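You operate a simulated robot arm through the tools that you are given. There is no shell and no other tool.

You run a simulated two-armed robot. Do the job below in one go: nothing can be reset, and whatever is moved stays where it is left.

JOB
The alarm names a dead port: move its lead to port P6.
Fine: clear the alarm, start P6, and put the orange stopper in the dead port.

It is judged by the outcome, as a careful person would: the job done as asked, and still so three seconds after it is handed in. It fails if anything else is knocked over, pushed out of place, dropped, spilled or broken. Lids that push on must go on centred and level and be pressed home; caps that screw on are set level and turned clockwise until they are tight.

ROBOT AND FRAMES
Two 7-joint arms with two-finger parallel grippers on one trunk that stands fixed in place. Base frame: the origin is at the foot of the trunk, x ahead of it, y to its left, z up. Readings come in mm, degrees, newtons and seconds.
The left shoulder is at [71, 156, 1280], the right one opposite. Payload 3.91 kg a hand.
Tool frame (each hand has its own): the origin (TCP) lies between the finger pads and is the grasp point; the fingertips stand 30 mm ahead of it; z points along the fingers, y is the line along which they close. The gripper opens to 110 mm. The fingers are 20 mm wide and 10 mm thick; the gripper's body (48 by 112 mm) begins 55 mm behind the TCP.
Orientation is that of the tool frame in the base frame, as a unit quaternion [x, y, z, w]. With the fingers straight down and closing along the base's y, the tool's x points along the base's -x, its y along +y and its z along -z.

CONTROLS
- The arms move only by the tool step_arm. It takes "left_motion", "right_motion" or both (then of equal length, played together; a hand with none holds still); each is a list of rows, each a list of 7 numbers: the shift along the tool's x, y, z in units of 40 mm (1.0 is 40 mm), then the turn, a rotation vector about the tool's x, y, z in units of 8 degrees (1.0 is 8 degrees), then the gripper command, from -1 (shut) to 1 (fully open), values between in proportion. In form: [[x, y, z, ax, ay, az, gripper], ...]. A call has 1 to 20 rows; each row shifts and turns the commanded pose from where the row before left it, along the tool's axes as they then stand. A call with a number of a shift or a turn outside -1 to 1 is refused whole. Each row takes 0.2 s and may step no farther than 50 mm and 8.6 degrees from the row before; otherwise, or with a gripper value out of range, the whole call is refused. A pose out of reach is approached as far as the arm can. The call stops where the force on the tool passes 40 N (or 10 N more than at its start, if that is more) or the arm is blocked; 0.2 s more then pass. The fingers move at their own pace (about 108 mm/s each) and stop on an object; they squeeze with about 38 N. The grip force told is the motor's: it shows also when the fingers shut on nothing. Time passes only in rows, and 0.2 s behind the last, so rows that do not move let the fingers close. The reply holds the time, the measured pose of the TCP, the force on the tool along the base axes, the opening and the grip force, in the units named above and with some noise, with the torque about the TCP (base axes, N m) and any sound that the robot's microphone picked up.
- Cameras (640 x 400 px; columns grow to the right, rows downward): "scene" is now at [140.9, 6.4, 1519.1]; the picture's right is [0.08, -1.00, -0.00], its down [-0.47, -0.04, -0.88] and it looks along [0.88, 0.07, -0.47] (base axes); focal length 359 px, centre (320, 200). "left" rides on the left gripper at [72, -17, -103] in its tool frame; the picture's right is [0.23, 0.97, 0.00], its down [-0.76, 0.18, -0.62] and it looks along [-0.61, 0.14, 0.78] (tool axes); focal length 222 px, centre (320, 200). "right" rides on the right gripper at [72, 17, -103] in its tool frame; the picture's right is [-0.23, 0.97, 0.00], its down [-0.76, -0.18, -0.62] and it looks along [-0.61, -0.14, 0.78] (tool axes); focal length 222 px, centre (320, 200).
- get_image(camera): a new picture of that camera. The clock stands still meanwhile.
- raise_lower(by): slides the trunk up (or, below 0, down) by that many mm; the arms and the scene camera ride with it, the base frame stays. It gives what a move gives, with no picture.
- aim_head(pan, tilt): turns the head with the scene camera to pan (to the left, within 86 degrees either way) and tilt (down, from -29 to 69), counted from straight ahead of the robot. It gives what a move gives.
- probe_pixels(camera, pixels): there is no depth. For up to 12 entries [column, row, z] of the newest picture of that camera ("zoom" is the newest enlarged one), the place [x, y] in the base frame at which the ray of that pixel passes the height z, good to about 3 mm. The clock stands still meanwhile.
- enlarge(camera, box): a new picture of the part [left, top, right, bottom] of that camera's present view, enlarged. The clock stands still meanwhile.
- close_job(): hands the job in; it is judged then, once.

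Open the grippers and draw the arms clear of the work before you hand the job in, unless the task says otherwise.

The tools are called after ">>>" as a command line: name --argument value ..., lists and objects as JSON in quotes. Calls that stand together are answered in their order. step_arm: Moves the arms, as the interface text tells. Its arguments: {"type":"object","properties":{"left_motion":{"type":"array","items":{"type":"array","items":{"type":"number"}}},"right_motion":{"type":"array","items":{"type":"array","items":{"type":"number"}}}},"required":[]} The other tools are called the same way: raise_lower (by) slides the trunk up or down; aim_head (pan, tilt) turns the head that bears the scene camera; get_image (camera) takes a picture; probe_pixels (camera, pixels) gives the place at which the rays of pixels pass given heights; enlarge (camera, box) takes an enlarged picture of a part of a camera's view; close_job () hands the job in.

At the start:

```text
time_s: 0.0
left_tcp_pos: [593.0, 239.9, 1232.3]
left_tool_rot: [0.001, 1.0, 0.0, 0.0]
left_ft_force: [-0.6, -0.8, 0.6]
left_ft_torque: [0.03, 0.03, 0.01]
left_gripper_width: 110.2
left_gripper_force: 0.0
right_tcp_pos: [582.3, -265.7, 1208.0]
right_tool_rot: [0.0, 1.0, -0.001, 0.001]
right_ft_force: [-0.9, 0.4, 0.3]
right_ft_torque: [-0.04, 0.03, -0.03]
right_gripper_width: 109.8
right_gripper_force: 0.1
trunk travel left (down, up): [-725.0, 215.0]
head pan, tilt: [4.8, 28.1]
```

scene: 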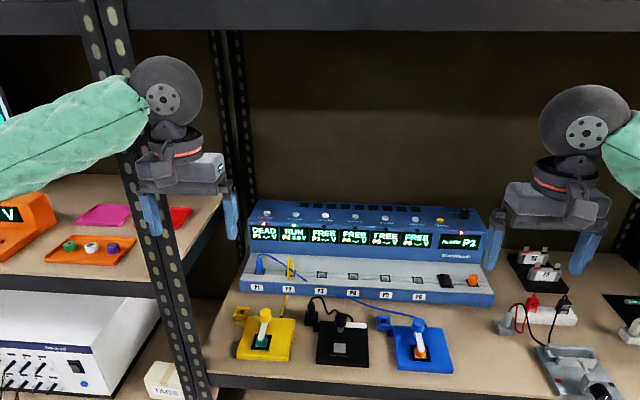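
right: 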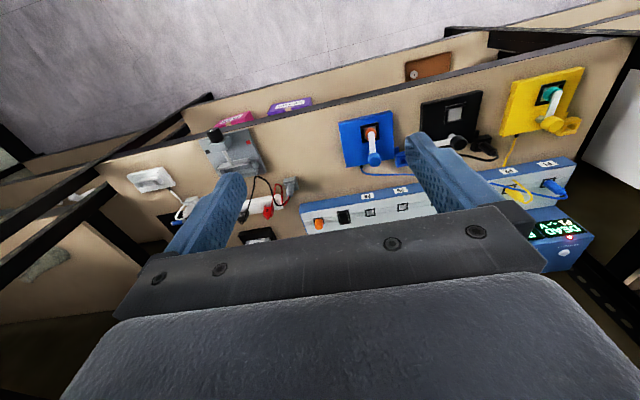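
left: 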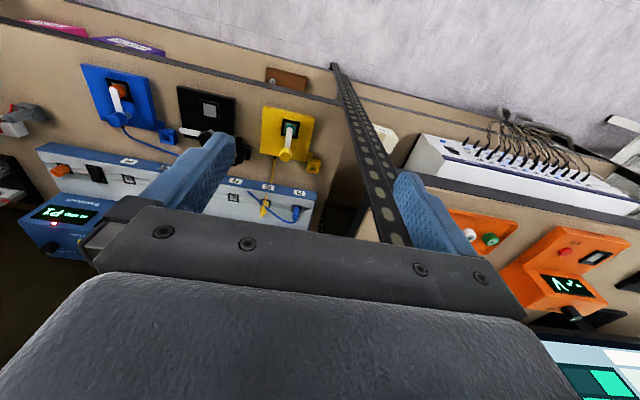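

The scene shows a blue power unit with ports P1–P6, an alarm display "ALARM P1", and an orange stopper at the right end. I'll enlarge the unit to read everything.

>>> enlarge --camera "scene" --box '[230, 190, 370, 310]'

>>> enlarge --camera "scene" --box '[360, 190, 500, 310]'

>>> enlarge --camera "scene" --box '[220, 280, 480, 400]'

```text
3.33 times, centred on (300, 250) of scene
```

zoom: 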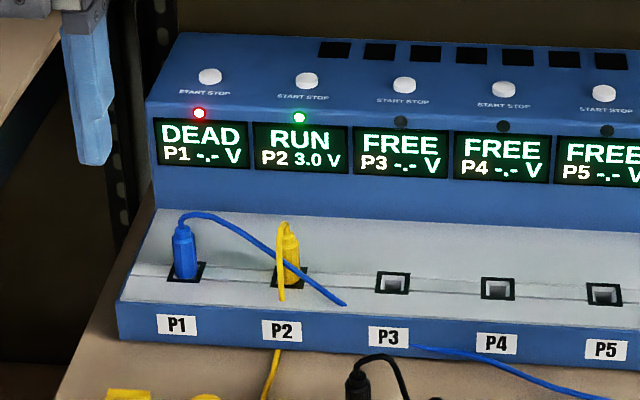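

```text
3.33 times, centred on (430, 250) of scene
```

zoom: 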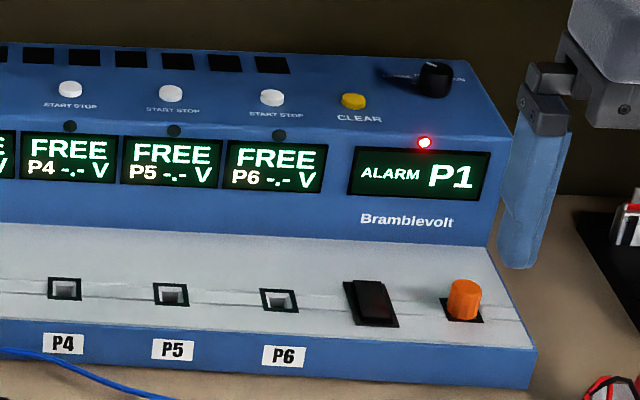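

```text
2.46 times, centred on (350, 340) of scene
```

zoom: 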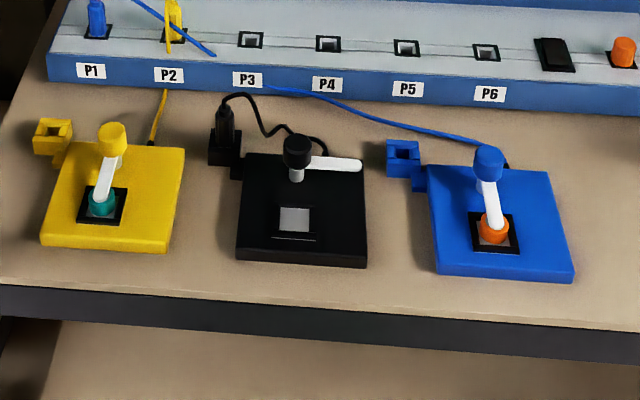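

The alarm names P1 (blue plug, DEAD); P2 runs on the yellow lead. I'll look more closely at the plugs, the crossing cables, the knob and the rocker.

>>> enlarge --camera "scene" --box '[245, 245, 325, 295]'

>>> enlarge --camera "scene" --box '[420, 200, 500, 250]'

>>> enlarge --camera "scene" --box '[400, 255, 500, 317]'

>>> enlarge --camera "scene" --box '[370, 290, 470, 380]'

```text
8.00 times, centred on (285, 270) of scene
```

zoom: 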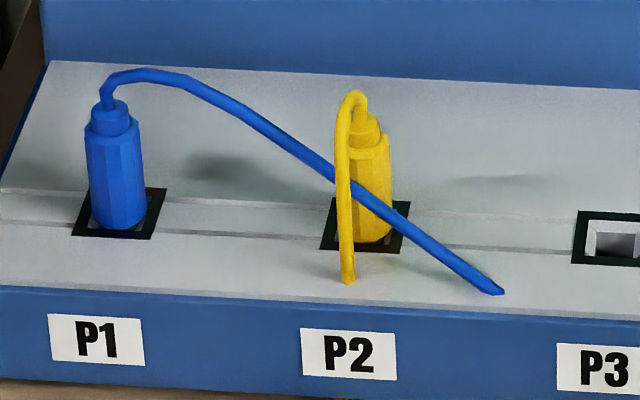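

```text
8.00 times, centred on (460, 225) of scene
```

zoom: 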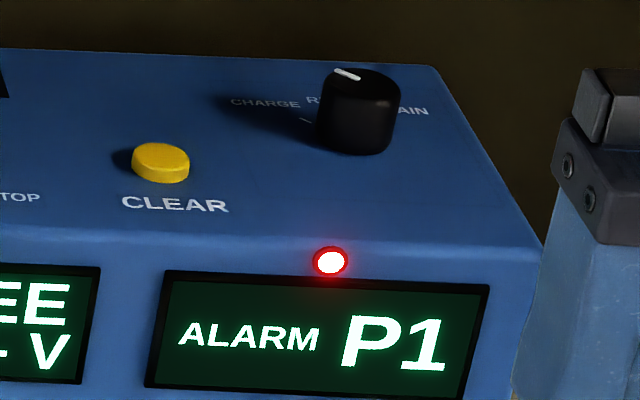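

```text
6.40 times, centred on (450, 286) of scene
```

zoom: 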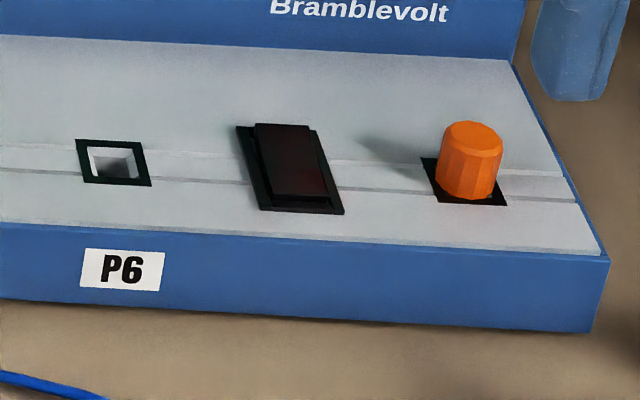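

```text
4.44 times, centred on (420, 335) of scene
```

zoom: 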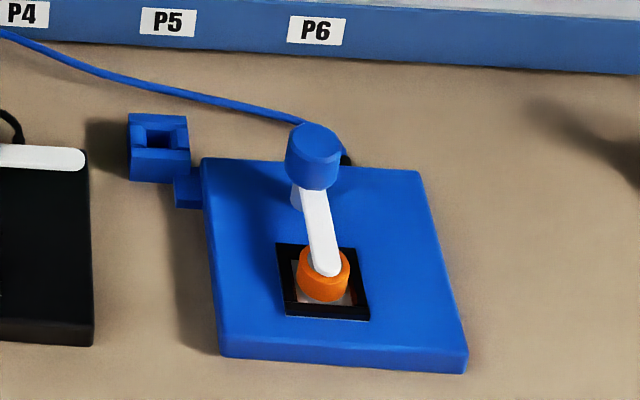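

I'll triangulate feature heights by probing P6, P5 and stopper from both the scene and the right camera at several heights.

>>> get_image --camera "scene"

>>> probe_pixels --camera "scene" --pixels '[[417.7, 280.1, 800], [417.7, 280.1, 900], [417.7, 280.1, 1000], [473.1, 283.7, 800], [473.1, 283.7, 900], [473.1, 283.7, 1000], [260, 271.9, 900], [260, 271.9, 1000]]'

>>> enlarge --camera "right" --box '[290, 170, 450, 270]'

>>> enlarge --camera "left" --box '[210, 160, 330, 235]'

```text
taken
```

scene: 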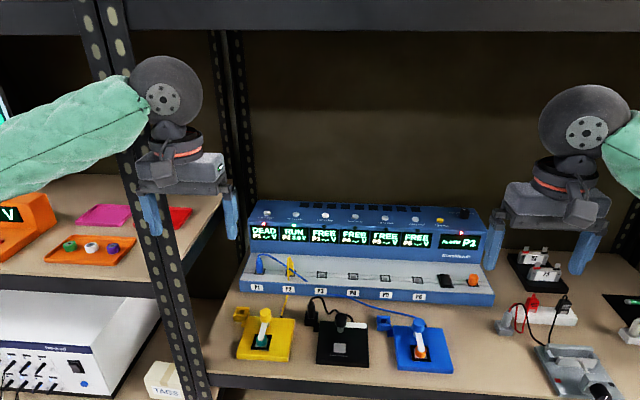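

```text
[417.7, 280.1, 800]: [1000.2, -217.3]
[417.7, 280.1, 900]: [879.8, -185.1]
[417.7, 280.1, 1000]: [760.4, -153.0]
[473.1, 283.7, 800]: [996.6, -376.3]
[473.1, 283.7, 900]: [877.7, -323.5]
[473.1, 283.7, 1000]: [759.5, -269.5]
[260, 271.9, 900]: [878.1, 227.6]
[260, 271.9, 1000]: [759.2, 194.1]
```

```text
4.00 times, centred on (370, 220) of right
```

zoom: 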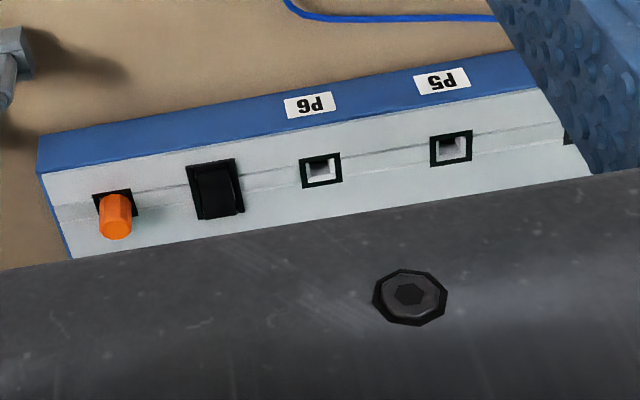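

```text
5.33 times, centred on (270, 198) of left
```

zoom: 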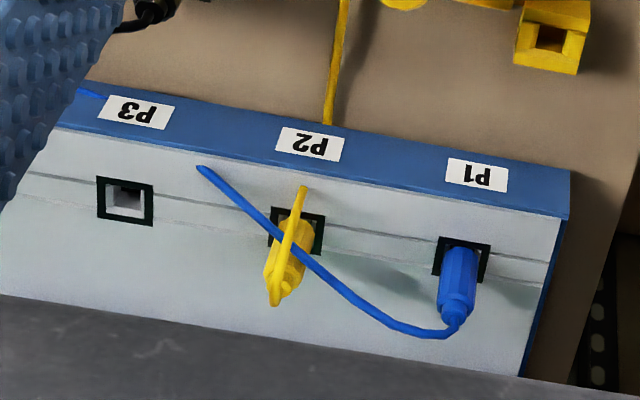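

I'll probe the same features in the right and left cameras for triangulation.

>>> probe_pixels --camera "right" --pixels '[[370, 212.5, 800], [370, 212.5, 850], [370, 212.5, 900], [370, 212.5, 950], [402.75, 207, 850], [402.75, 207, 900]]'

>>> probe_pixels --camera "left" --pixels '[[233.5, 198.1, 800], [233.5, 198.1, 850], [233.5, 198.1, 900], [233.5, 198.1, 950], [296.6, 209.2, 850], [296.6, 209.2, 900]]'

>>> probe_pixels --camera "scene" --pixels '[[322.5, 274.75, 850], [322.5, 274.75, 900], [322.5, 274.75, 950], [417.7, 280.1, 850], [417.7, 280.1, 950], [260, 271.9, 850], [260, 271.9, 950]]'

```text
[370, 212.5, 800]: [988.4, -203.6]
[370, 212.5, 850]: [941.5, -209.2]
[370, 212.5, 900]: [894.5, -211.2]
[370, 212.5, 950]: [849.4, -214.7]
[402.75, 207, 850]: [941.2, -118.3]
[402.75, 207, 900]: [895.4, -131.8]
```

```text
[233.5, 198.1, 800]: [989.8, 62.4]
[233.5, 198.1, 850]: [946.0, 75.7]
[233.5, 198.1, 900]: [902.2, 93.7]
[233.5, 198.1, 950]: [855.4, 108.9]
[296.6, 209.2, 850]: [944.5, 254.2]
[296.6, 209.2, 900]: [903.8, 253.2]
```

```text
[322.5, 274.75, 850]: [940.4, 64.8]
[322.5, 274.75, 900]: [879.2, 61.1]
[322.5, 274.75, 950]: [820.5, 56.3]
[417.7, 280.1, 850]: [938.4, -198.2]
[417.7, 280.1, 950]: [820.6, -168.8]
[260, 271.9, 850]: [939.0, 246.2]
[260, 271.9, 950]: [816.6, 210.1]
```

Deck of the unit is at about z≈826, x≈967; P1 y≈255, P6 y≈-207. Next I probe the shelf edge, posts and other items to know my clearances.

>>> probe_pixels --camera "scene" --pixels '[[400, 380, 780], [210, 376, 780], [260, 340, 800], [420, 350, 800], [370, 302, 780], [248, 291, 800], [494, 303, 800], [585, 360, 800], [262, 205, 950], [475, 210, 950]]'

>>> enlarge --camera "scene" --box '[80, 200, 280, 400]'

>>> enlarge --camera "scene" --box '[470, 220, 640, 400]'

```text
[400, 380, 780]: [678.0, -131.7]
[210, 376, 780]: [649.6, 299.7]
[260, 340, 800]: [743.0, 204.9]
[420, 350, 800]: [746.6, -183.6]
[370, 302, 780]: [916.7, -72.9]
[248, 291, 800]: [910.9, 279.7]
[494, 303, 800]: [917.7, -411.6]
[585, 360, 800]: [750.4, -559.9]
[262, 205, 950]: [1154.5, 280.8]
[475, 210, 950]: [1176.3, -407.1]
```

```text
2.00 times, centred on (180, 300) of scene
```

zoom: 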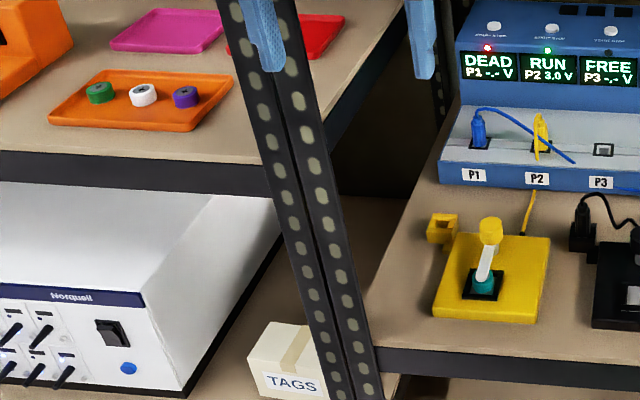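

```text
2.22 times, centred on (555, 310) of scene
```

zoom: 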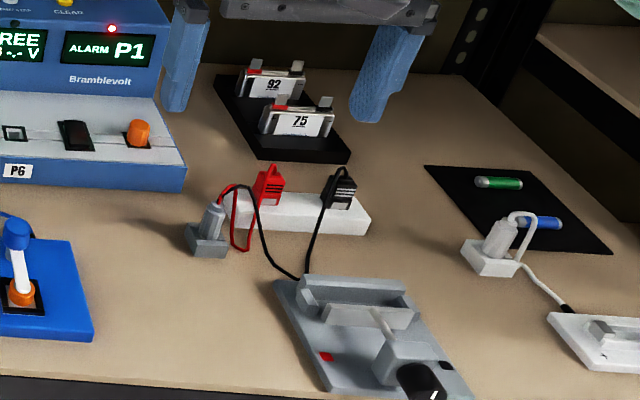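

The shelf front edge sits near x≈650 and the left post begins near y≈300, so the right arm looks like the safer reach. I lower the trunk 200 mm for better reach and view; the hands are in front of the shelf edge and stay well above it.

>>> raise_lower --by -200

>>> get_image --camera "scene"

>>> get_image --camera "right"

>>> get_image --camera "left"

```text
time_s: 2.2
left_tcp_pos: [594.0, 241.2, 1033.3]
left_tool_rot: [0.0, 1.0, 0.0, 0.0]
left_ft_force: [-0.1, -1.0, -0.8]
left_ft_torque: [-0.03, 0.01, -0.02]
left_gripper_width: 110.1
left_gripper_force: 0.1
right_tcp_pos: [582.5, -266.8, 1007.6]
right_tool_rot: [0.0, 1.0, -0.001, 0.001]
right_ft_force: [-0.9, 1.4, -0.2]
right_ft_torque: [-0.01, -0.04, 0.01]
right_gripper_width: 110.1
right_gripper_force: 0.2
trunk travel left (down, up): [-525.0, 415.0]
head pan, tilt: [4.8, 28.1]
```

```text
taken
```

scene: 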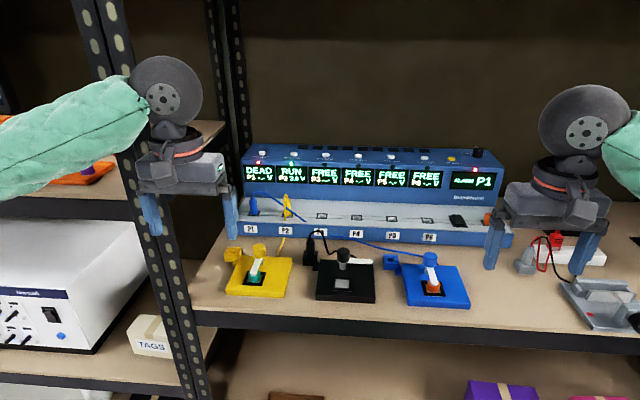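

```text
taken
```

right: 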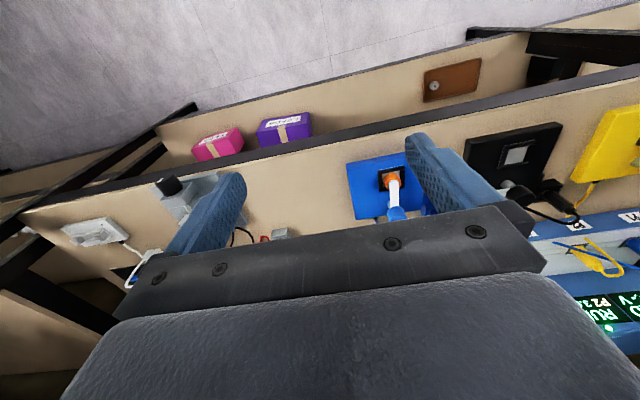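

```text
taken
```

left: 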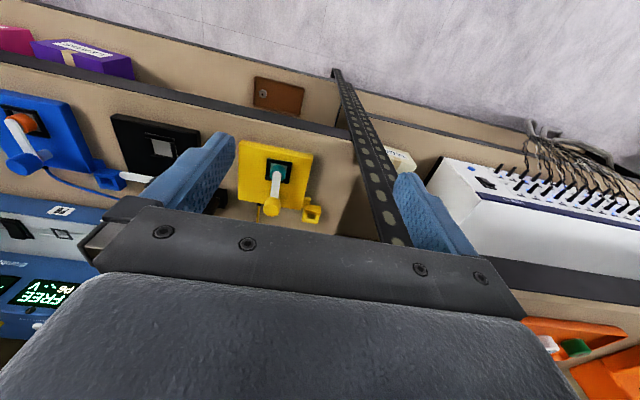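

Now I take enlarged views from the lower camera height to triangulate plug heights, buttons and stopper.

>>> enlarge --camera "scene" --box '[235, 140, 315, 245]'

>>> enlarge --camera "scene" --box '[400, 140, 520, 250]'

>>> enlarge --camera "scene" --box '[300, 180, 480, 310]'

```text
3.81 times, centred on (275, 192) of scene
```

zoom: 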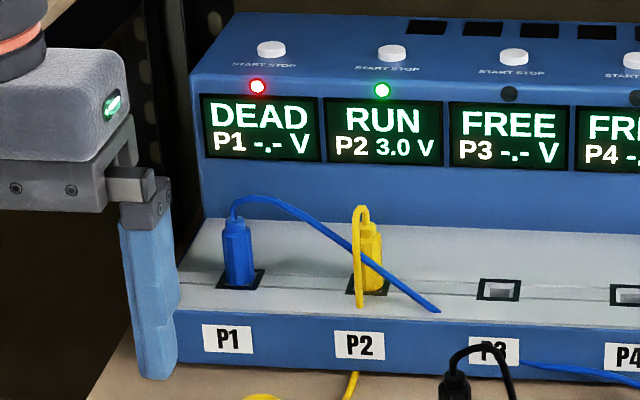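

```text
3.64 times, centred on (460, 195) of scene
```

zoom: 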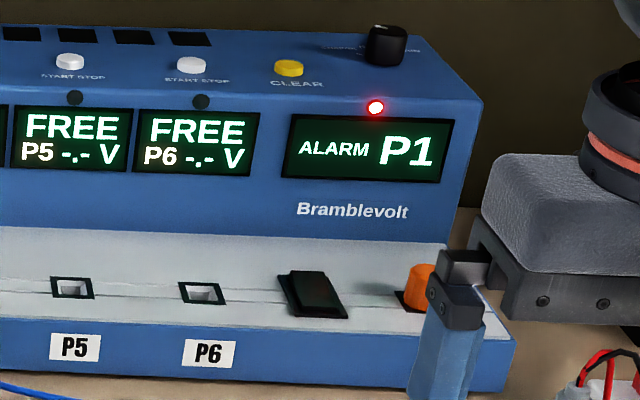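

```text
3.08 times, centred on (390, 245) of scene
```

zoom: 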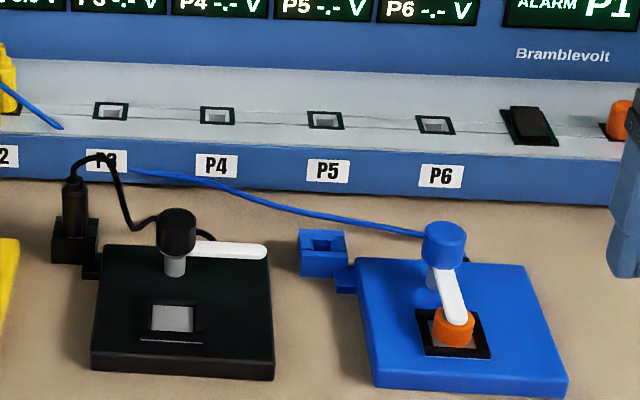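

Triangulation gives the P6 button near (1105,-207,950), CLEAR near (1100,-278,951) and the port row near x≈955–965, z≈830. I'll bring the right hand over the P6 area, high above everything, for a close look.

>>> step_arm --right_motion '[[-0.85, 0.1, -0.2, 0, 0, 0, 0.2], [-0.85, 0.1, -0.2, 0, 0, 0, 0.2], [-0.85, 0.1, -0.2, 0, 0, 0, 0.2], [-0.85, 0.1, -0.2, 0, 0, 0, 0.2], [-0.85, 0.2, -0.1, 0, 0, 0, 0.2], [-0.85, 0.2, 0, 0, 0, 0, 0.2], [-0.85, 0.2, 0, 0, 0, 0, 0.2], [-0.85, 0.3, 0, 0, 0, 0, 0.2]]'

>>> get_image --camera "right"

>>> get_image --camera "scene"

```text
time_s: 4.0
left_tcp_pos: [594.9, 242.7, 1031.6]
left_tool_rot: [0.001, 1.0, -0.001, -0.001]
left_ft_force: [-0.3, 0.4, -0.4]
left_ft_torque: [0.03, 0.02, 0.0]
left_gripper_width: 109.9
left_gripper_force: 0.1
right_tcp_pos: [853.8, -214.4, 1042.7]
right_tool_rot: [0.001, 1.0, -0.002, -0.001]
right_ft_force: [0.1, 0.0, 0.2]
right_ft_torque: [-0.04, 0.0, 0.0]
right_gripper_width: 66.1
right_gripper_force: 0.0
trunk travel left (down, up): [-525.0, 415.0]
head pan, tilt: [4.8, 28.1]
```

```text
taken
```

right: 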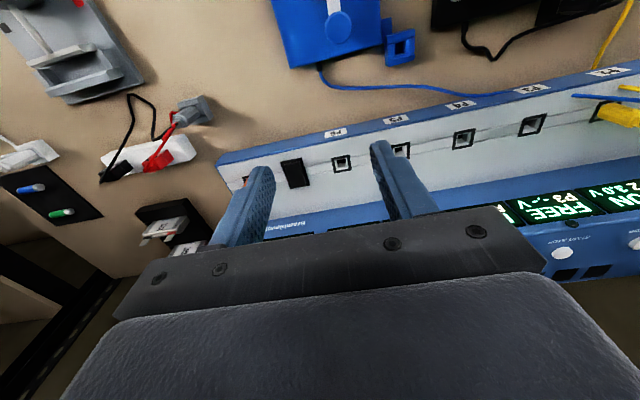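

```text
taken
```

scene: 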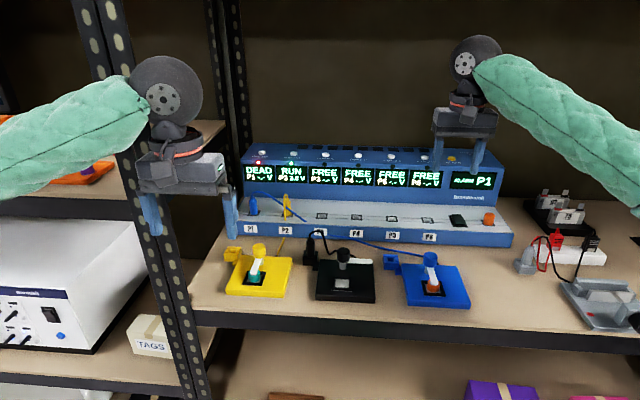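

P6 is visible at (341,162) between the fingers. I zoom in and probe it at candidate heights.

>>> enlarge --camera "right" --box '[260, 110, 400, 210]'

>>> enlarge --camera "scene" --box '[400, 140, 520, 250]'

```text
4.00 times, centred on (330, 160) of right
```

zoom: 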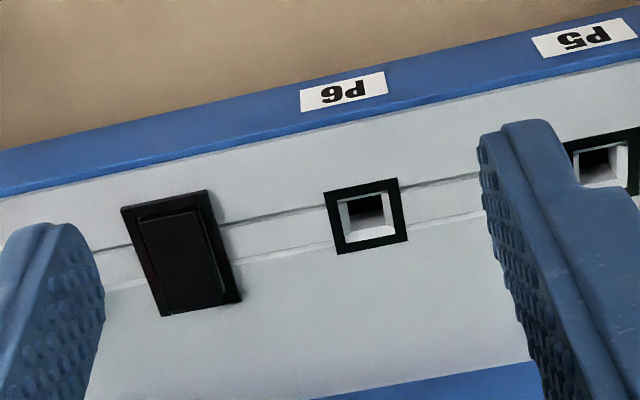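

```text
3.64 times, centred on (460, 195) of scene
```

zoom: 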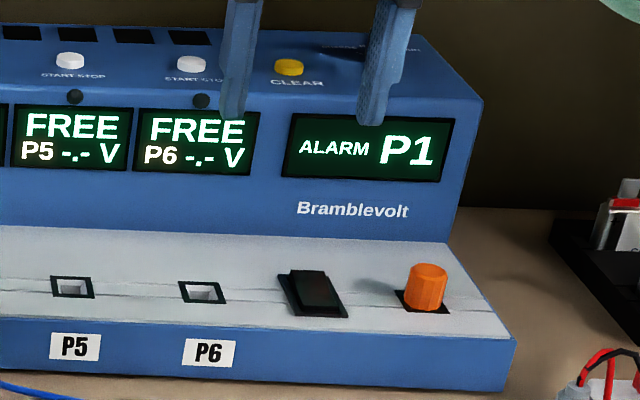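

>>> probe_pixels --camera "right" --pixels '[[341.5, 164, 800], [341.5, 164, 820], [341.5, 164, 840], [341.5, 164, 860], [326.3, 148.5, 780], [326.3, 148.5, 820], [333, 207, 900]]'

>>> probe_pixels --camera "scene" --pixels '[[427.6, 220.5, 800], [427.6, 220.5, 820], [427.6, 220.5, 840], [427.6, 220.5, 860], [488.5, 223.0, 820], [488.5, 223.0, 840], [424.8, 157.9, 950], [451.5, 158.5, 950]]'

```text
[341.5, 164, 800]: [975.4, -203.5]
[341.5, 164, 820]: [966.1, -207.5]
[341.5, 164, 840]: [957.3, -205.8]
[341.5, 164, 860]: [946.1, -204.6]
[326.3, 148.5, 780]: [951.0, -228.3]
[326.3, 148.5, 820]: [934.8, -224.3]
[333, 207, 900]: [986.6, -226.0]
```

```text
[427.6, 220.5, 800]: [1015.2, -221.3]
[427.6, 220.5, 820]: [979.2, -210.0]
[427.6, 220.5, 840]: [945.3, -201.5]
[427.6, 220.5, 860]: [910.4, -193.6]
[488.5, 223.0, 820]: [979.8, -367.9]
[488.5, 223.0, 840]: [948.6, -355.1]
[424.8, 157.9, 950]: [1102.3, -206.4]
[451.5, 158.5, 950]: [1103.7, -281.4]
```

P6 resolves to about (961,-206,830), with a flat deck from x≈915 to the display face at x≈1043. I back the left hand off out of the way and tilt the right hand forward (32°) to gain reach for testing P1.

>>> step_arm --left_motion '[[0.6, 0, -0.6, 0, 0, 0, 1], [0.6, 0, -0.6, 0, 0, 0, 1], [0.6, 0, -0.6, 0, 0, 0, 1], [0.6, 0, -0.6, 0, 0, 0, 1], [0.6, 0, -0.6, 0, 0, 0, 1]]' --right_motion '[[0, 0, 0, 0, -1, 0, 0.2], [0, 0, 0, 0, -1, 0, 0.2], [0, 0, 0, 0, -1, 0, 0.2], [0, 0, 0, 0, -1, 0, 0.2], [0, 0, 0, 0, 0, 0, 0.2]]'

>>> get_image --camera "right"

>>> get_image --camera "scene"

```text
time_s: 5.2
left_tcp_pos: [473.3, 241.0, 1155.7]
left_tool_rot: [0.0, 1.0, 0.0, 0.0]
left_ft_force: [0.1, 0.8, -0.1]
left_ft_torque: [-0.04, 0.0, 0.02]
left_gripper_width: 110.1
left_gripper_force: 0.1
right_tcp_pos: [853.4, -214.9, 1044.2]
right_tool_rot: [0.001, 0.961, 0.0, 0.277]
right_ft_force: [-0.7, -0.4, 0.4]
right_ft_torque: [-0.02, -0.04, -0.02]
right_gripper_width: 66.3
right_gripper_force: 0.0
trunk travel left (down, up): [-525.0, 415.0]
head pan, tilt: [4.8, 28.1]
```

```text
taken
```

right: 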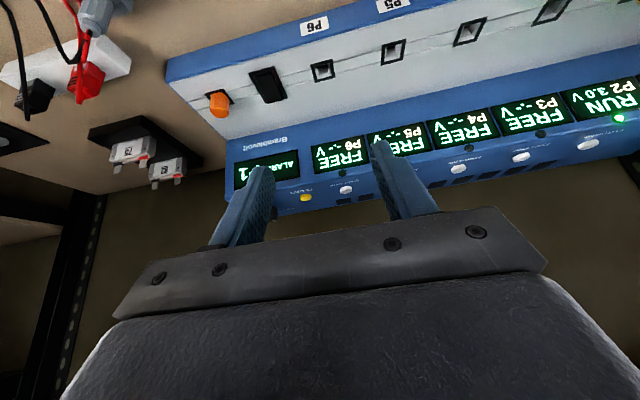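

```text
taken
```

scene: 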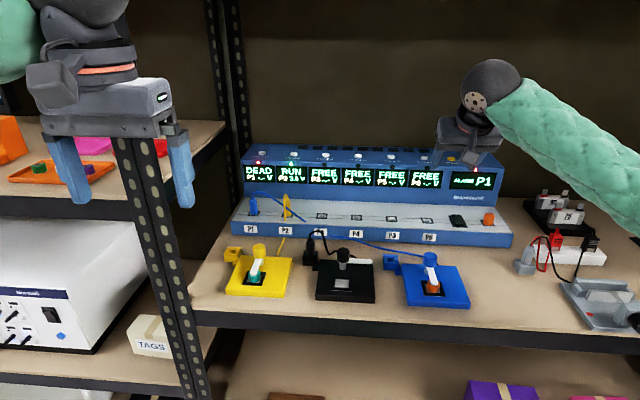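

The tilted view shows all ports and the stopper clearly (stopper at (219,105), P6 at (321,70)). Now I sweep the right hand left at height to check it can reach above P1.

>>> step_arm --right_motion '[[-0.084, 0.958, 0.102, 0, 0, 0, 0.2], [-0.084, 0.958, 0.102, 0, 0, 0, 0.2], [-0.084, 0.958, 0.102, 0, 0, 0, 0.2], [-0.084, 0.958, 0.102, 0, 0, 0, 0.2], [-0.084, 0.958, 0.102, 0, 0, 0, 0.2], [-0.084, 0.958, 0.102, 0, 0, 0, 0.2], [-0.084, 0.958, 0.102, 0, 0, 0, 0.2], [-0.084, 0.958, 0.102, 0, 0, 0, 0.2], [-0.084, 0.958, 0.102, 0, 0, 0, 0.2], [-0.084, 0.958, 0.102, 0, 0, 0, 0.2], [-0.084, 0.958, 0.102, 0, 0, 0, 0.2], [-0.084, 0.958, 0.102, 0, 0, 0, 0.2]]'

>>> get_image --camera "right"

>>> get_image --camera "scene"

```text
time_s: 7.8
left_tcp_pos: [474.2, 242.4, 1156.6]
left_tool_rot: [0.0, 1.0, -0.001, 0.0]
left_ft_force: [-0.7, 0.5, 0.0]
left_ft_torque: [-0.03, -0.04, 0.04]
left_gripper_width: 110.0
left_gripper_force: 0.1
right_tcp_pos: [913.4, 247.9, 1021.0]
right_tool_rot: [0.0, 0.961, -0.001, 0.276]
right_ft_force: [-0.9, -0.4, 0.0]
right_ft_torque: [-0.04, -0.01, 0.01]
right_gripper_width: 66.0
right_gripper_force: 0.2
trunk travel left (down, up): [-525.0, 415.0]
head pan, tilt: [4.8, 28.1]
```

```text
taken
```

right: 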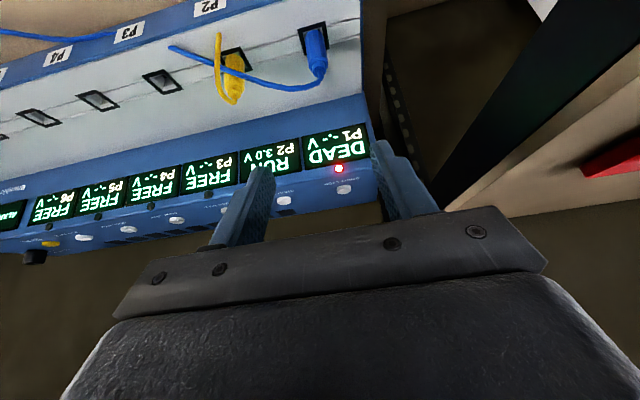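

```text
taken
```

scene: 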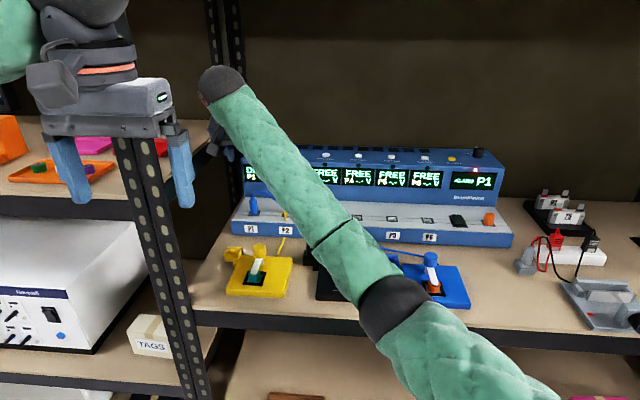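

The right arm reached above P1 with the 32° tilt. I zoom in on the P1 plug in the right camera at (314,50) to localise it.

>>> enlarge --camera "right" --box '[190, 0, 370, 110]'

>>> probe_pixels --camera "right" --pixels '[[313, 38, 830], [160, 80, 830], [97, 99, 830]]'

```text
3.56 times, centred on (280, 55) of right
```

zoom: 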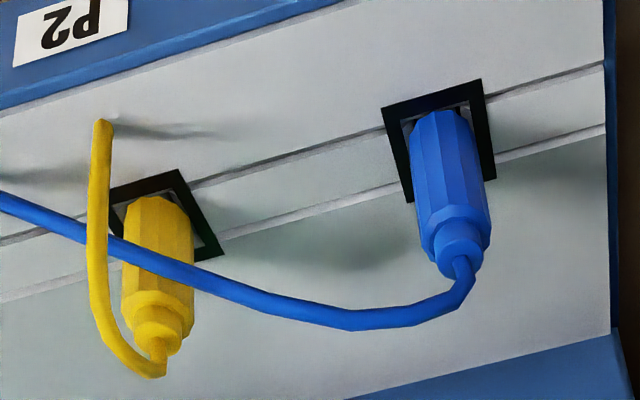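

```text
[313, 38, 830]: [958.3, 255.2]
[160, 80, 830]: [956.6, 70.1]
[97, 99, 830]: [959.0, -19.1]
```

>>> probe_pixels --camera "right" --pixels '[[314.0, 38.7, 830], [318.8, 67.6, 880], [318.8, 67.6, 870], [317.5, 62.0, 870], [237, 90.5, 880]]'

```text
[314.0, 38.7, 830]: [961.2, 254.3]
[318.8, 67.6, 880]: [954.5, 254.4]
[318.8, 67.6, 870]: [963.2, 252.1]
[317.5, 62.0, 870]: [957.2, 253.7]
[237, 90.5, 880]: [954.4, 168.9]
```

P1's plug is at about (959,254), body top z≈872. I advance along the tool axis to hover above it with the gripper opened to about 44 mm.

>>> step_arm --right_motion '[[-0.011, 0.05, 0.606, 0, 0, 0, -0.2], [-0.011, 0.05, 0.606, 0, 0, 0, -0.2], [-0.011, 0.05, 0.606, 0, 0, 0, -0.2], [0, 0, 0, 0, 0, 0, -0.2]]'

>>> get_image --camera "right"

>>> get_image --camera "scene"

```text
time_s: 8.8
left_tcp_pos: [473.6, 241.5, 1156.6]
left_tool_rot: [0.0, 1.0, -0.001, 0.0]
left_ft_force: [-0.7, 0.3, -0.1]
left_ft_torque: [-0.02, 0.0, -0.02]
left_gripper_width: 109.9
left_gripper_force: 0.0
right_tcp_pos: [953.5, 250.3, 962.4]
right_tool_rot: [0.0, 0.961, 0.0, 0.276]
right_ft_force: [0.8, -0.3, 0.1]
right_ft_torque: [0.0, -0.01, -0.02]
right_gripper_width: 43.9
right_gripper_force: 0.1
trunk travel left (down, up): [-525.0, 415.0]
head pan, tilt: [4.8, 28.1]
```

```text
taken
```

right: 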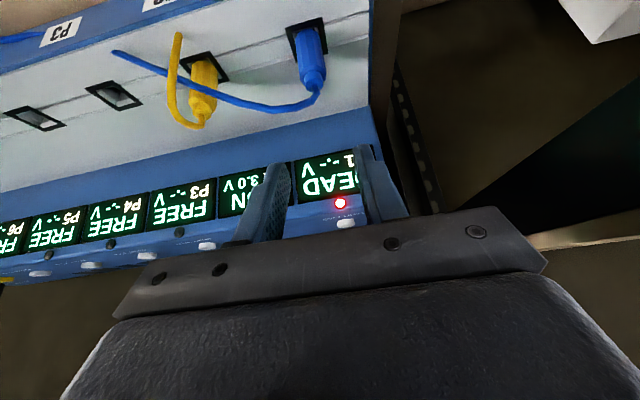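

```text
taken
```

scene: 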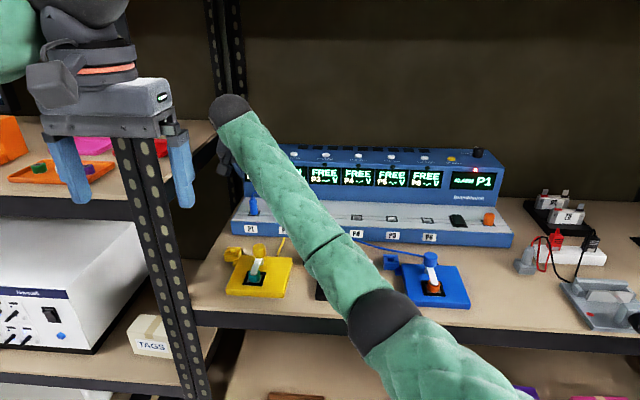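

The plug is visible at (310,60) below the fingers. I descend vertically half-way with fingers straddling it and check alignment.

>>> step_arm --right_motion '[[0.305, 0.04, 0.4875, 0, 0, 0, -0.2], [0.305, 0.04, 0.4875, 0, 0, 0, -0.2], [0, 0, 0, 0, 0, 0, -0.2]]'

>>> enlarge --camera "right" --box '[200, 0, 440, 200]'

>>> enlarge --camera "scene" --box '[200, 90, 340, 250]'

```text
time_s: 9.6
left_tcp_pos: [473.8, 241.8, 1155.2]
left_tool_rot: [0.0, 1.0, 0.0, 0.0]
left_ft_force: [0.1, -0.2, -0.9]
left_ft_torque: [0.01, 0.01, 0.0]
left_gripper_width: 110.2
left_gripper_force: 0.1
right_tcp_pos: [954.0, 255.0, 916.8]
right_tool_rot: [0.001, 0.961, 0.0, 0.276]
right_ft_force: [0.6, 0.2, -0.5]
right_ft_torque: [-0.01, 0.01, 0.01]
right_gripper_width: 44.2
right_gripper_force: 0.0
trunk travel left (down, up): [-525.0, 415.0]
head pan, tilt: [4.8, 28.1]
```

```text
2.00 times, centred on (320, 100) of right
```

zoom: 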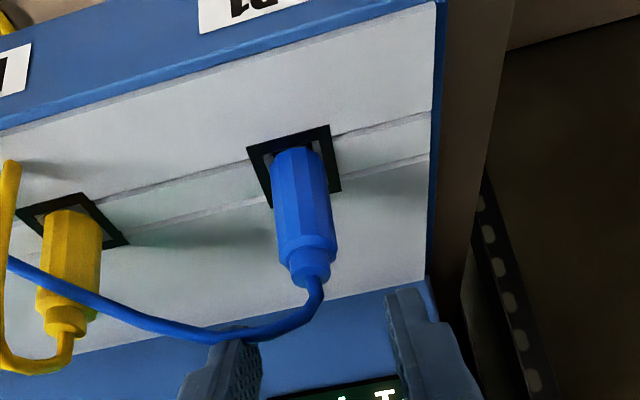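

```text
2.50 times, centred on (270, 170) of scene
```

zoom: 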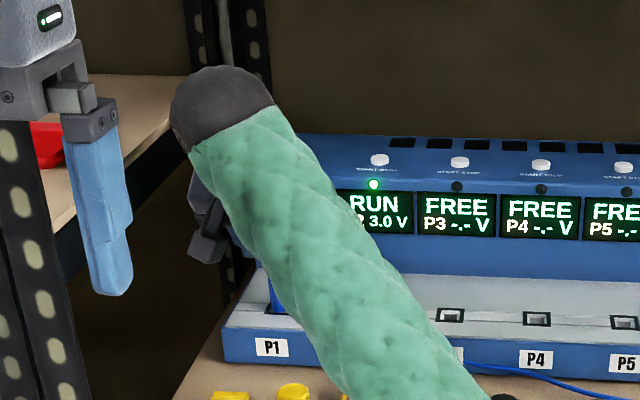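

>>> get_image --camera "right"

>>> probe_pixels --camera "right" --pixels '[[315, 134, 881], [315, 134, 876], [313, 122, 872], [307.5, 83.5, 830], [307.5, 83.5, 835], [307.5, 83.5, 830], [315, 134, 881]]'

```text
taken
```

right: 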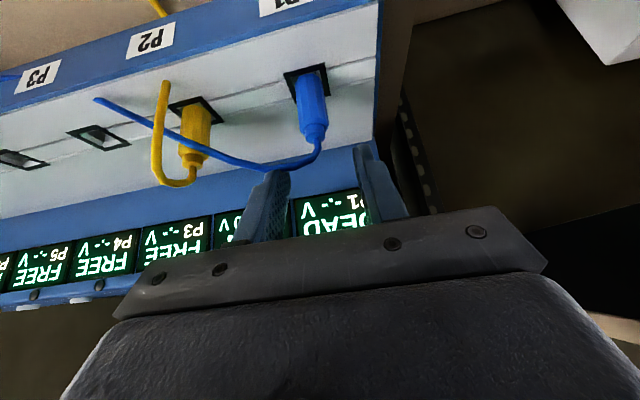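

```text
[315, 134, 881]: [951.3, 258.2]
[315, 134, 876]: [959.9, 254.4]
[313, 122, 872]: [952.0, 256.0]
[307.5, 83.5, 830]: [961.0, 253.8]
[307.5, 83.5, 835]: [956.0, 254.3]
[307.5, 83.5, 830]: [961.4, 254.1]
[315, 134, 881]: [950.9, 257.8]
```

Plug y≈255, x≈957, aligned with the hand. I descend the last 46 mm and close the gripper on the plug.

>>> step_arm --right_motion '[[0.305, 0, 0.4875, 0, 0, 0, -0.2], [0.305, 0, 0.4875, 0, 0, 0, -0.2], [0, 0, 0, 0, 0, 0, -0.2]]'

>>> get_image --camera "right"

>>> get_image --camera "scene"

```text
time_s: 10.4
left_tcp_pos: [474.6, 242.2, 1155.3]
left_tool_rot: [0.001, 1.0, 0.0, 0.0]
left_ft_force: [-0.5, 0.5, -0.2]
left_ft_torque: [0.0, -0.01, -0.04]
left_gripper_width: 109.8
left_gripper_force: 0.0
right_tcp_pos: [954.5, 255.1, 870.1]
right_tool_rot: [0.0, 0.961, 0.0, 0.276]
right_ft_force: [0.2, -0.3, 0.4]
right_ft_torque: [0.02, 0.0, -0.02]
right_gripper_width: 44.0
right_gripper_force: 0.0
trunk travel left (down, up): [-525.0, 415.0]
head pan, tilt: [4.8, 28.1]
```

```text
taken
```

right: 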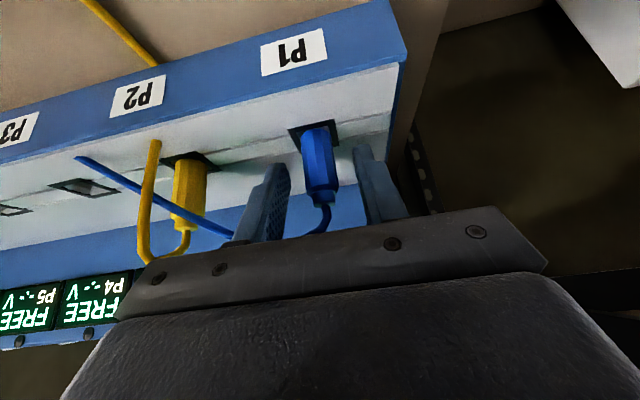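

```text
taken
```

scene: 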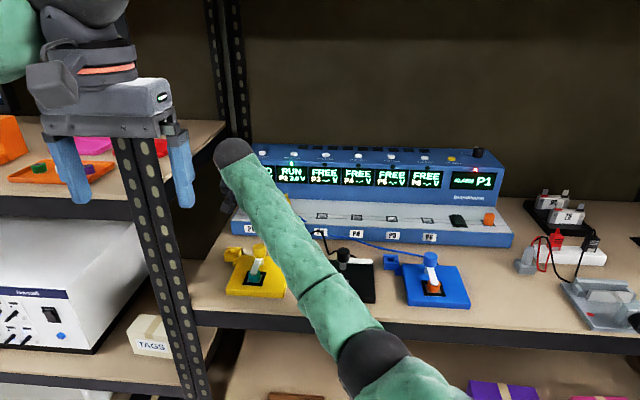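

The plug sits between the fingertips. I close the gripper on it.

>>> step_arm --right_motion '[[0, 0, 0, 0, 0, 0, -0.5], [0, 0, 0, 0, 0, 0, -1], [0, 0, 0, 0, 0, 0, -1], [0, 0, 0, 0, 0, 0, -1]]'

>>> enlarge --camera "right" --box '[220, 60, 440, 240]'

```text
time_s: 11.4
left_tcp_pos: [474.5, 242.6, 1154.4]
left_tool_rot: [0.001, 1.0, -0.002, -0.001]
left_ft_force: [0.1, -0.1, 0.3]
left_ft_torque: [0.0, 0.0, 0.03]
left_gripper_width: 110.2
left_gripper_force: 0.1
right_tcp_pos: [954.6, 255.6, 869.3]
right_tool_rot: [0.0, 0.961, -0.001, 0.275]
right_ft_force: [0.1, -1.8, 0.1]
right_ft_torque: [-0.17, 0.02, -0.03]
right_gripper_width: 18.4
right_gripper_force: 38.1
trunk travel left (down, up): [-525.0, 415.0]
head pan, tilt: [4.8, 28.1]
```

```text
2.22 times, centred on (330, 150) of right
```

zoom: 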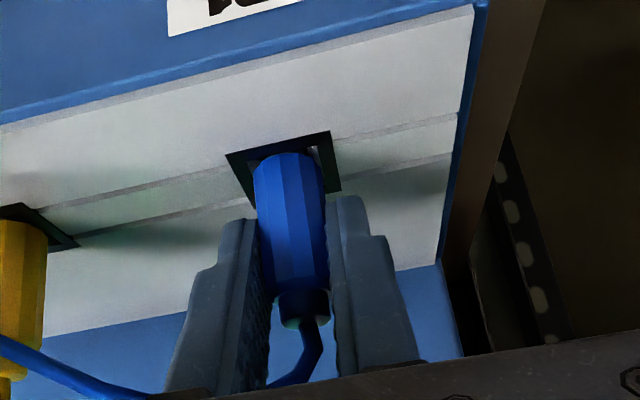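

The grip holds at 18.4 mm with 38 N. I pull the plug straight up in small steps.

>>> step_arm --right_motion '[[-0.133, 0, -0.212, 0, 0, 0, -1], [-0.133, 0, -0.212, 0, 0, 0, -1], [-0.133, 0, -0.212, 0, 0, 0, -1], [-0.133, 0, -0.212, 0, 0, 0, -1]]'

>>> enlarge --camera "right" --box '[220, 20, 440, 240]'

>>> get_image --camera "scene"

```text
time_s: 12.4
left_tcp_pos: [474.4, 241.0, 1155.6]
left_tool_rot: [0.0, 1.0, -0.001, -0.001]
left_ft_force: [-0.6, -0.3, 0.3]
left_ft_torque: [-0.03, -0.03, 0.0]
left_gripper_width: 110.3
left_gripper_force: 0.0
right_tcp_pos: [953.5, 254.7, 910.1]
right_tool_rot: [0.0, 0.961, 0.0, 0.275]
right_ft_force: [-0.3, 0.6, 0.6]
right_ft_torque: [0.04, 0.01, 0.0]
right_gripper_width: 18.3
right_gripper_force: 37.7
trunk travel left (down, up): [-525.0, 415.0]
head pan, tilt: [4.8, 28.1]
```

```text
1.82 times, centred on (330, 130) of right
```

zoom: 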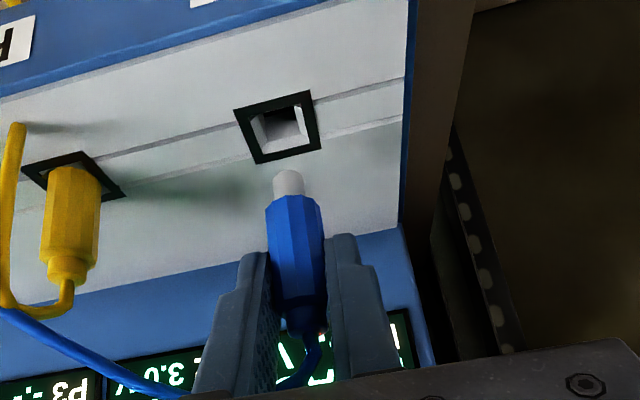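

```text
taken
```

scene: 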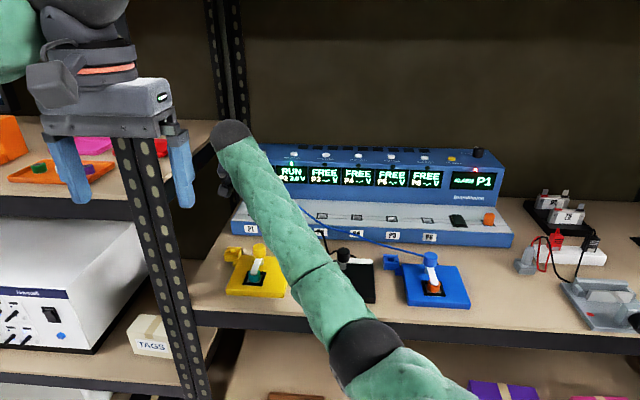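

The plug is out (a round grey pin, P1 socket now empty). I lift it another 70 mm, then carry it right 460 mm towards P6 above all items.

>>> step_arm --right_motion '[[-0.464, 0, -0.742, 0, 0, 0, -1], [-0.464, 0, -0.742, 0, 0, 0, -1], [0, -0.5, 0, 0, 0, 0, -1], [0, -0.958, 0, 0, 0, 0, -1], [0, -0.958, 0, 0, 0, 0, -1], [0, -0.958, 0, 0, 0, 0, -1], [0, -0.958, 0, 0, 0, 0, -1], [0, -0.958, 0, 0, 0, 0, -1], [0, -0.958, 0, 0, 0, 0, -1], [0, -0.958, 0, 0, 0, 0, -1], [0, -0.958, 0, 0, 0, 0, -1], [0, -0.958, 0, 0, 0, 0, -1], [0, -0.958, 0, 0, 0, 0, -1], [0, -0.958, 0, 0, 0, 0, -1], [0, -0.462, 0, 0, 0, 0, -1], [0, 0, 0, 0, 0, 0, -1]]'

>>> get_image --camera "right"

>>> get_image --camera "scene"

```text
time_s: 15.8
left_tcp_pos: [474.0, 242.6, 1155.2]
left_tool_rot: [0.0, 1.0, 0.0, 0.0]
left_ft_force: [-0.2, -0.7, 0.3]
left_ft_torque: [-0.01, 0.03, 0.0]
left_gripper_width: 109.8
left_gripper_force: 0.0
right_tcp_pos: [952.9, -204.3, 981.5]
right_tool_rot: [0.001, 0.961, -0.001, 0.276]
right_ft_force: [0.5, 0.0, -0.7]
right_ft_torque: [-0.01, 0.0, -0.03]
right_gripper_width: 18.2
right_gripper_force: 37.9
trunk travel left (down, up): [-525.0, 415.0]
head pan, tilt: [4.8, 28.1]
```

```text
taken
```

right: 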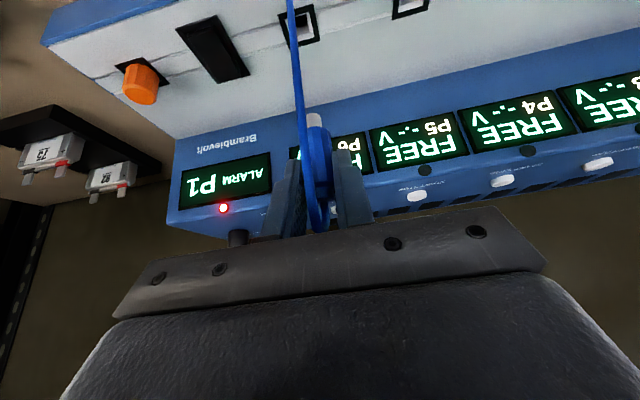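

```text
taken
```

scene: 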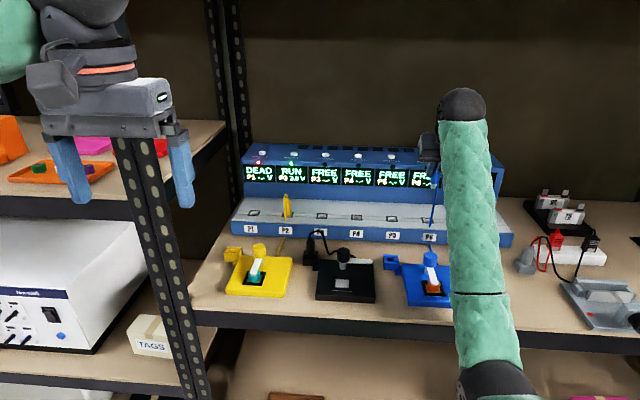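

P6's socket frame is at about (303,25) in the right view, partly behind the cable. I zoom in to get its centre.

>>> enlarge --camera "right" --box '[240, 0, 440, 125]'

>>> probe_pixels --camera "right" --pixels '[[302, 25, 830], [302, 25, 830], [302, 25, 835]]'

```text
3.20 times, centred on (340, 62) of right
```

zoom: 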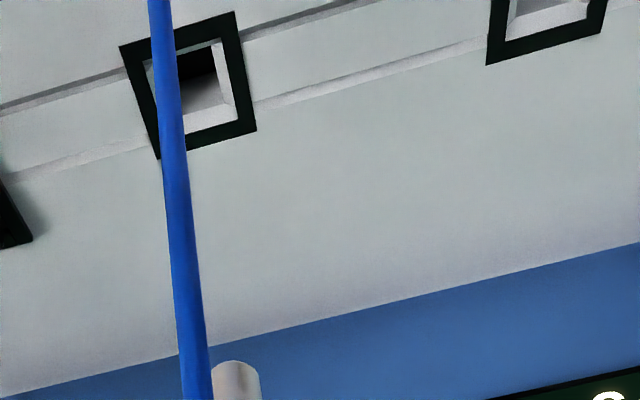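

```text
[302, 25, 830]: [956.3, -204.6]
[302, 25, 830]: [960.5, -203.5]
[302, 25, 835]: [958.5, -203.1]
```

>>> probe_pixels --camera "right" --pixels '[[299.4, 26.4, 830], [299.4, 26.4, 830], [299.4, 26.4, 832], [299.4, 26.4, 832]]'

```text
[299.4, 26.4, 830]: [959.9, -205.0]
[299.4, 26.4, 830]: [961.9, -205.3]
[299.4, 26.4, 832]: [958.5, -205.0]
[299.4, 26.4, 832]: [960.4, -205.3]
```

P6 centre (960.5,-205.2) versus P1 (960.5,254.2): the offset matches the 460 mm carried. I descend 70 mm and check the pin over the socket.

>>> step_arm --right_motion '[[0.464, 0, 0.742, 0, 0, 0, -1], [0.464, 0, 0.742, 0, 0, 0, -1], [0, 0, 0, 0, 0, 0, -1]]'

>>> enlarge --camera "right" --box '[220, 20, 440, 240]'

>>> enlarge --camera "scene" --box '[400, 140, 520, 250]'

```text
time_s: 16.6
left_tcp_pos: [475.1, 241.7, 1155.7]
left_tool_rot: [0.0, 1.0, 0.0, 0.0]
left_ft_force: [0.1, -0.3, 0.0]
left_ft_torque: [0.0, 0.03, 0.02]
left_gripper_width: 109.9
left_gripper_force: 0.1
right_tcp_pos: [953.5, -203.4, 911.2]
right_tool_rot: [0.001, 0.961, 0.0, 0.275]
right_ft_force: [-1.0, -0.3, -0.7]
right_ft_torque: [0.02, 0.0, 0.0]
right_gripper_width: 17.8
right_gripper_force: 38.1
trunk travel left (down, up): [-525.0, 415.0]
head pan, tilt: [4.8, 28.1]
```

```text
1.82 times, centred on (330, 130) of right
```

zoom: 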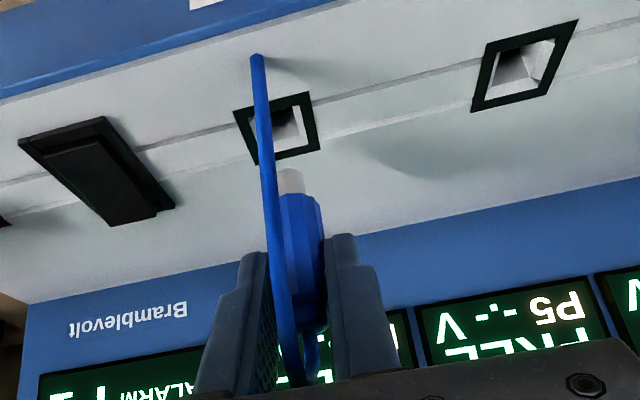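

```text
3.64 times, centred on (460, 195) of scene
```

zoom: 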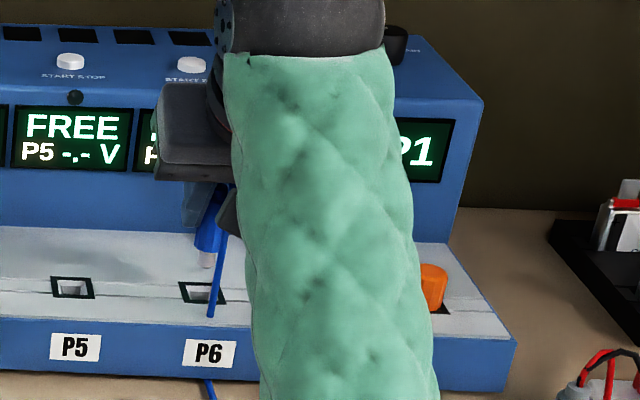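

The view matches the P1 geometry almost exactly (frame and pin at the same pixels). I descend slowly in 5 mm rows to insert.

>>> step_arm --right_motion '[[0.0663, 0, 0.106, 0, 0, 0, -1], [0.0663, 0, 0.106, 0, 0, 0, -1], [0.0663, 0, 0.106, 0, 0, 0, -1], [0.0663, 0, 0.106, 0, 0, 0, -1], [0.0663, 0, 0.106, 0, 0, 0, -1], [0.0663, 0, 0.106, 0, 0, 0, -1]]'

>>> enlarge --camera "right" --box '[220, 20, 440, 240]'

```text
time_s: 18.0
left_tcp_pos: [474.1, 242.3, 1155.3]
left_tool_rot: [-0.001, 1.0, 0.0, 0.0]
left_ft_force: [-0.3, 0.0, -0.6]
left_ft_torque: [0.01, 0.0, 0.0]
left_gripper_width: 110.0
left_gripper_force: 0.0
right_tcp_pos: [953.9, -204.5, 880.9]
right_tool_rot: [0.0, 0.961, 0.0, 0.276]
right_ft_force: [-0.9, -0.2, 2.5]
right_ft_torque: [0.01, 0.05, -0.01]
right_gripper_width: 18.0
right_gripper_force: 37.5
trunk travel left (down, up): [-525.0, 415.0]
head pan, tilt: [4.8, 28.1]
```

```text
1.82 times, centred on (330, 130) of right
```

zoom: 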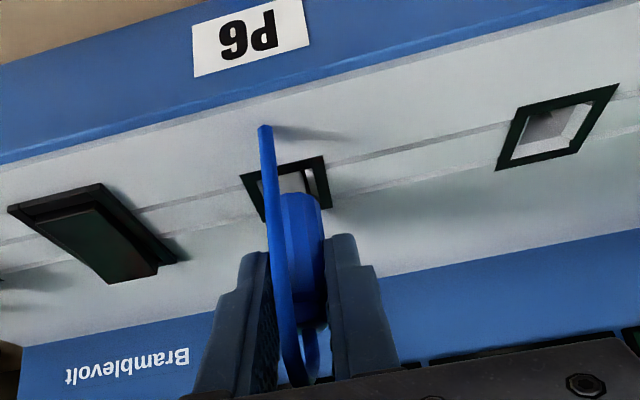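

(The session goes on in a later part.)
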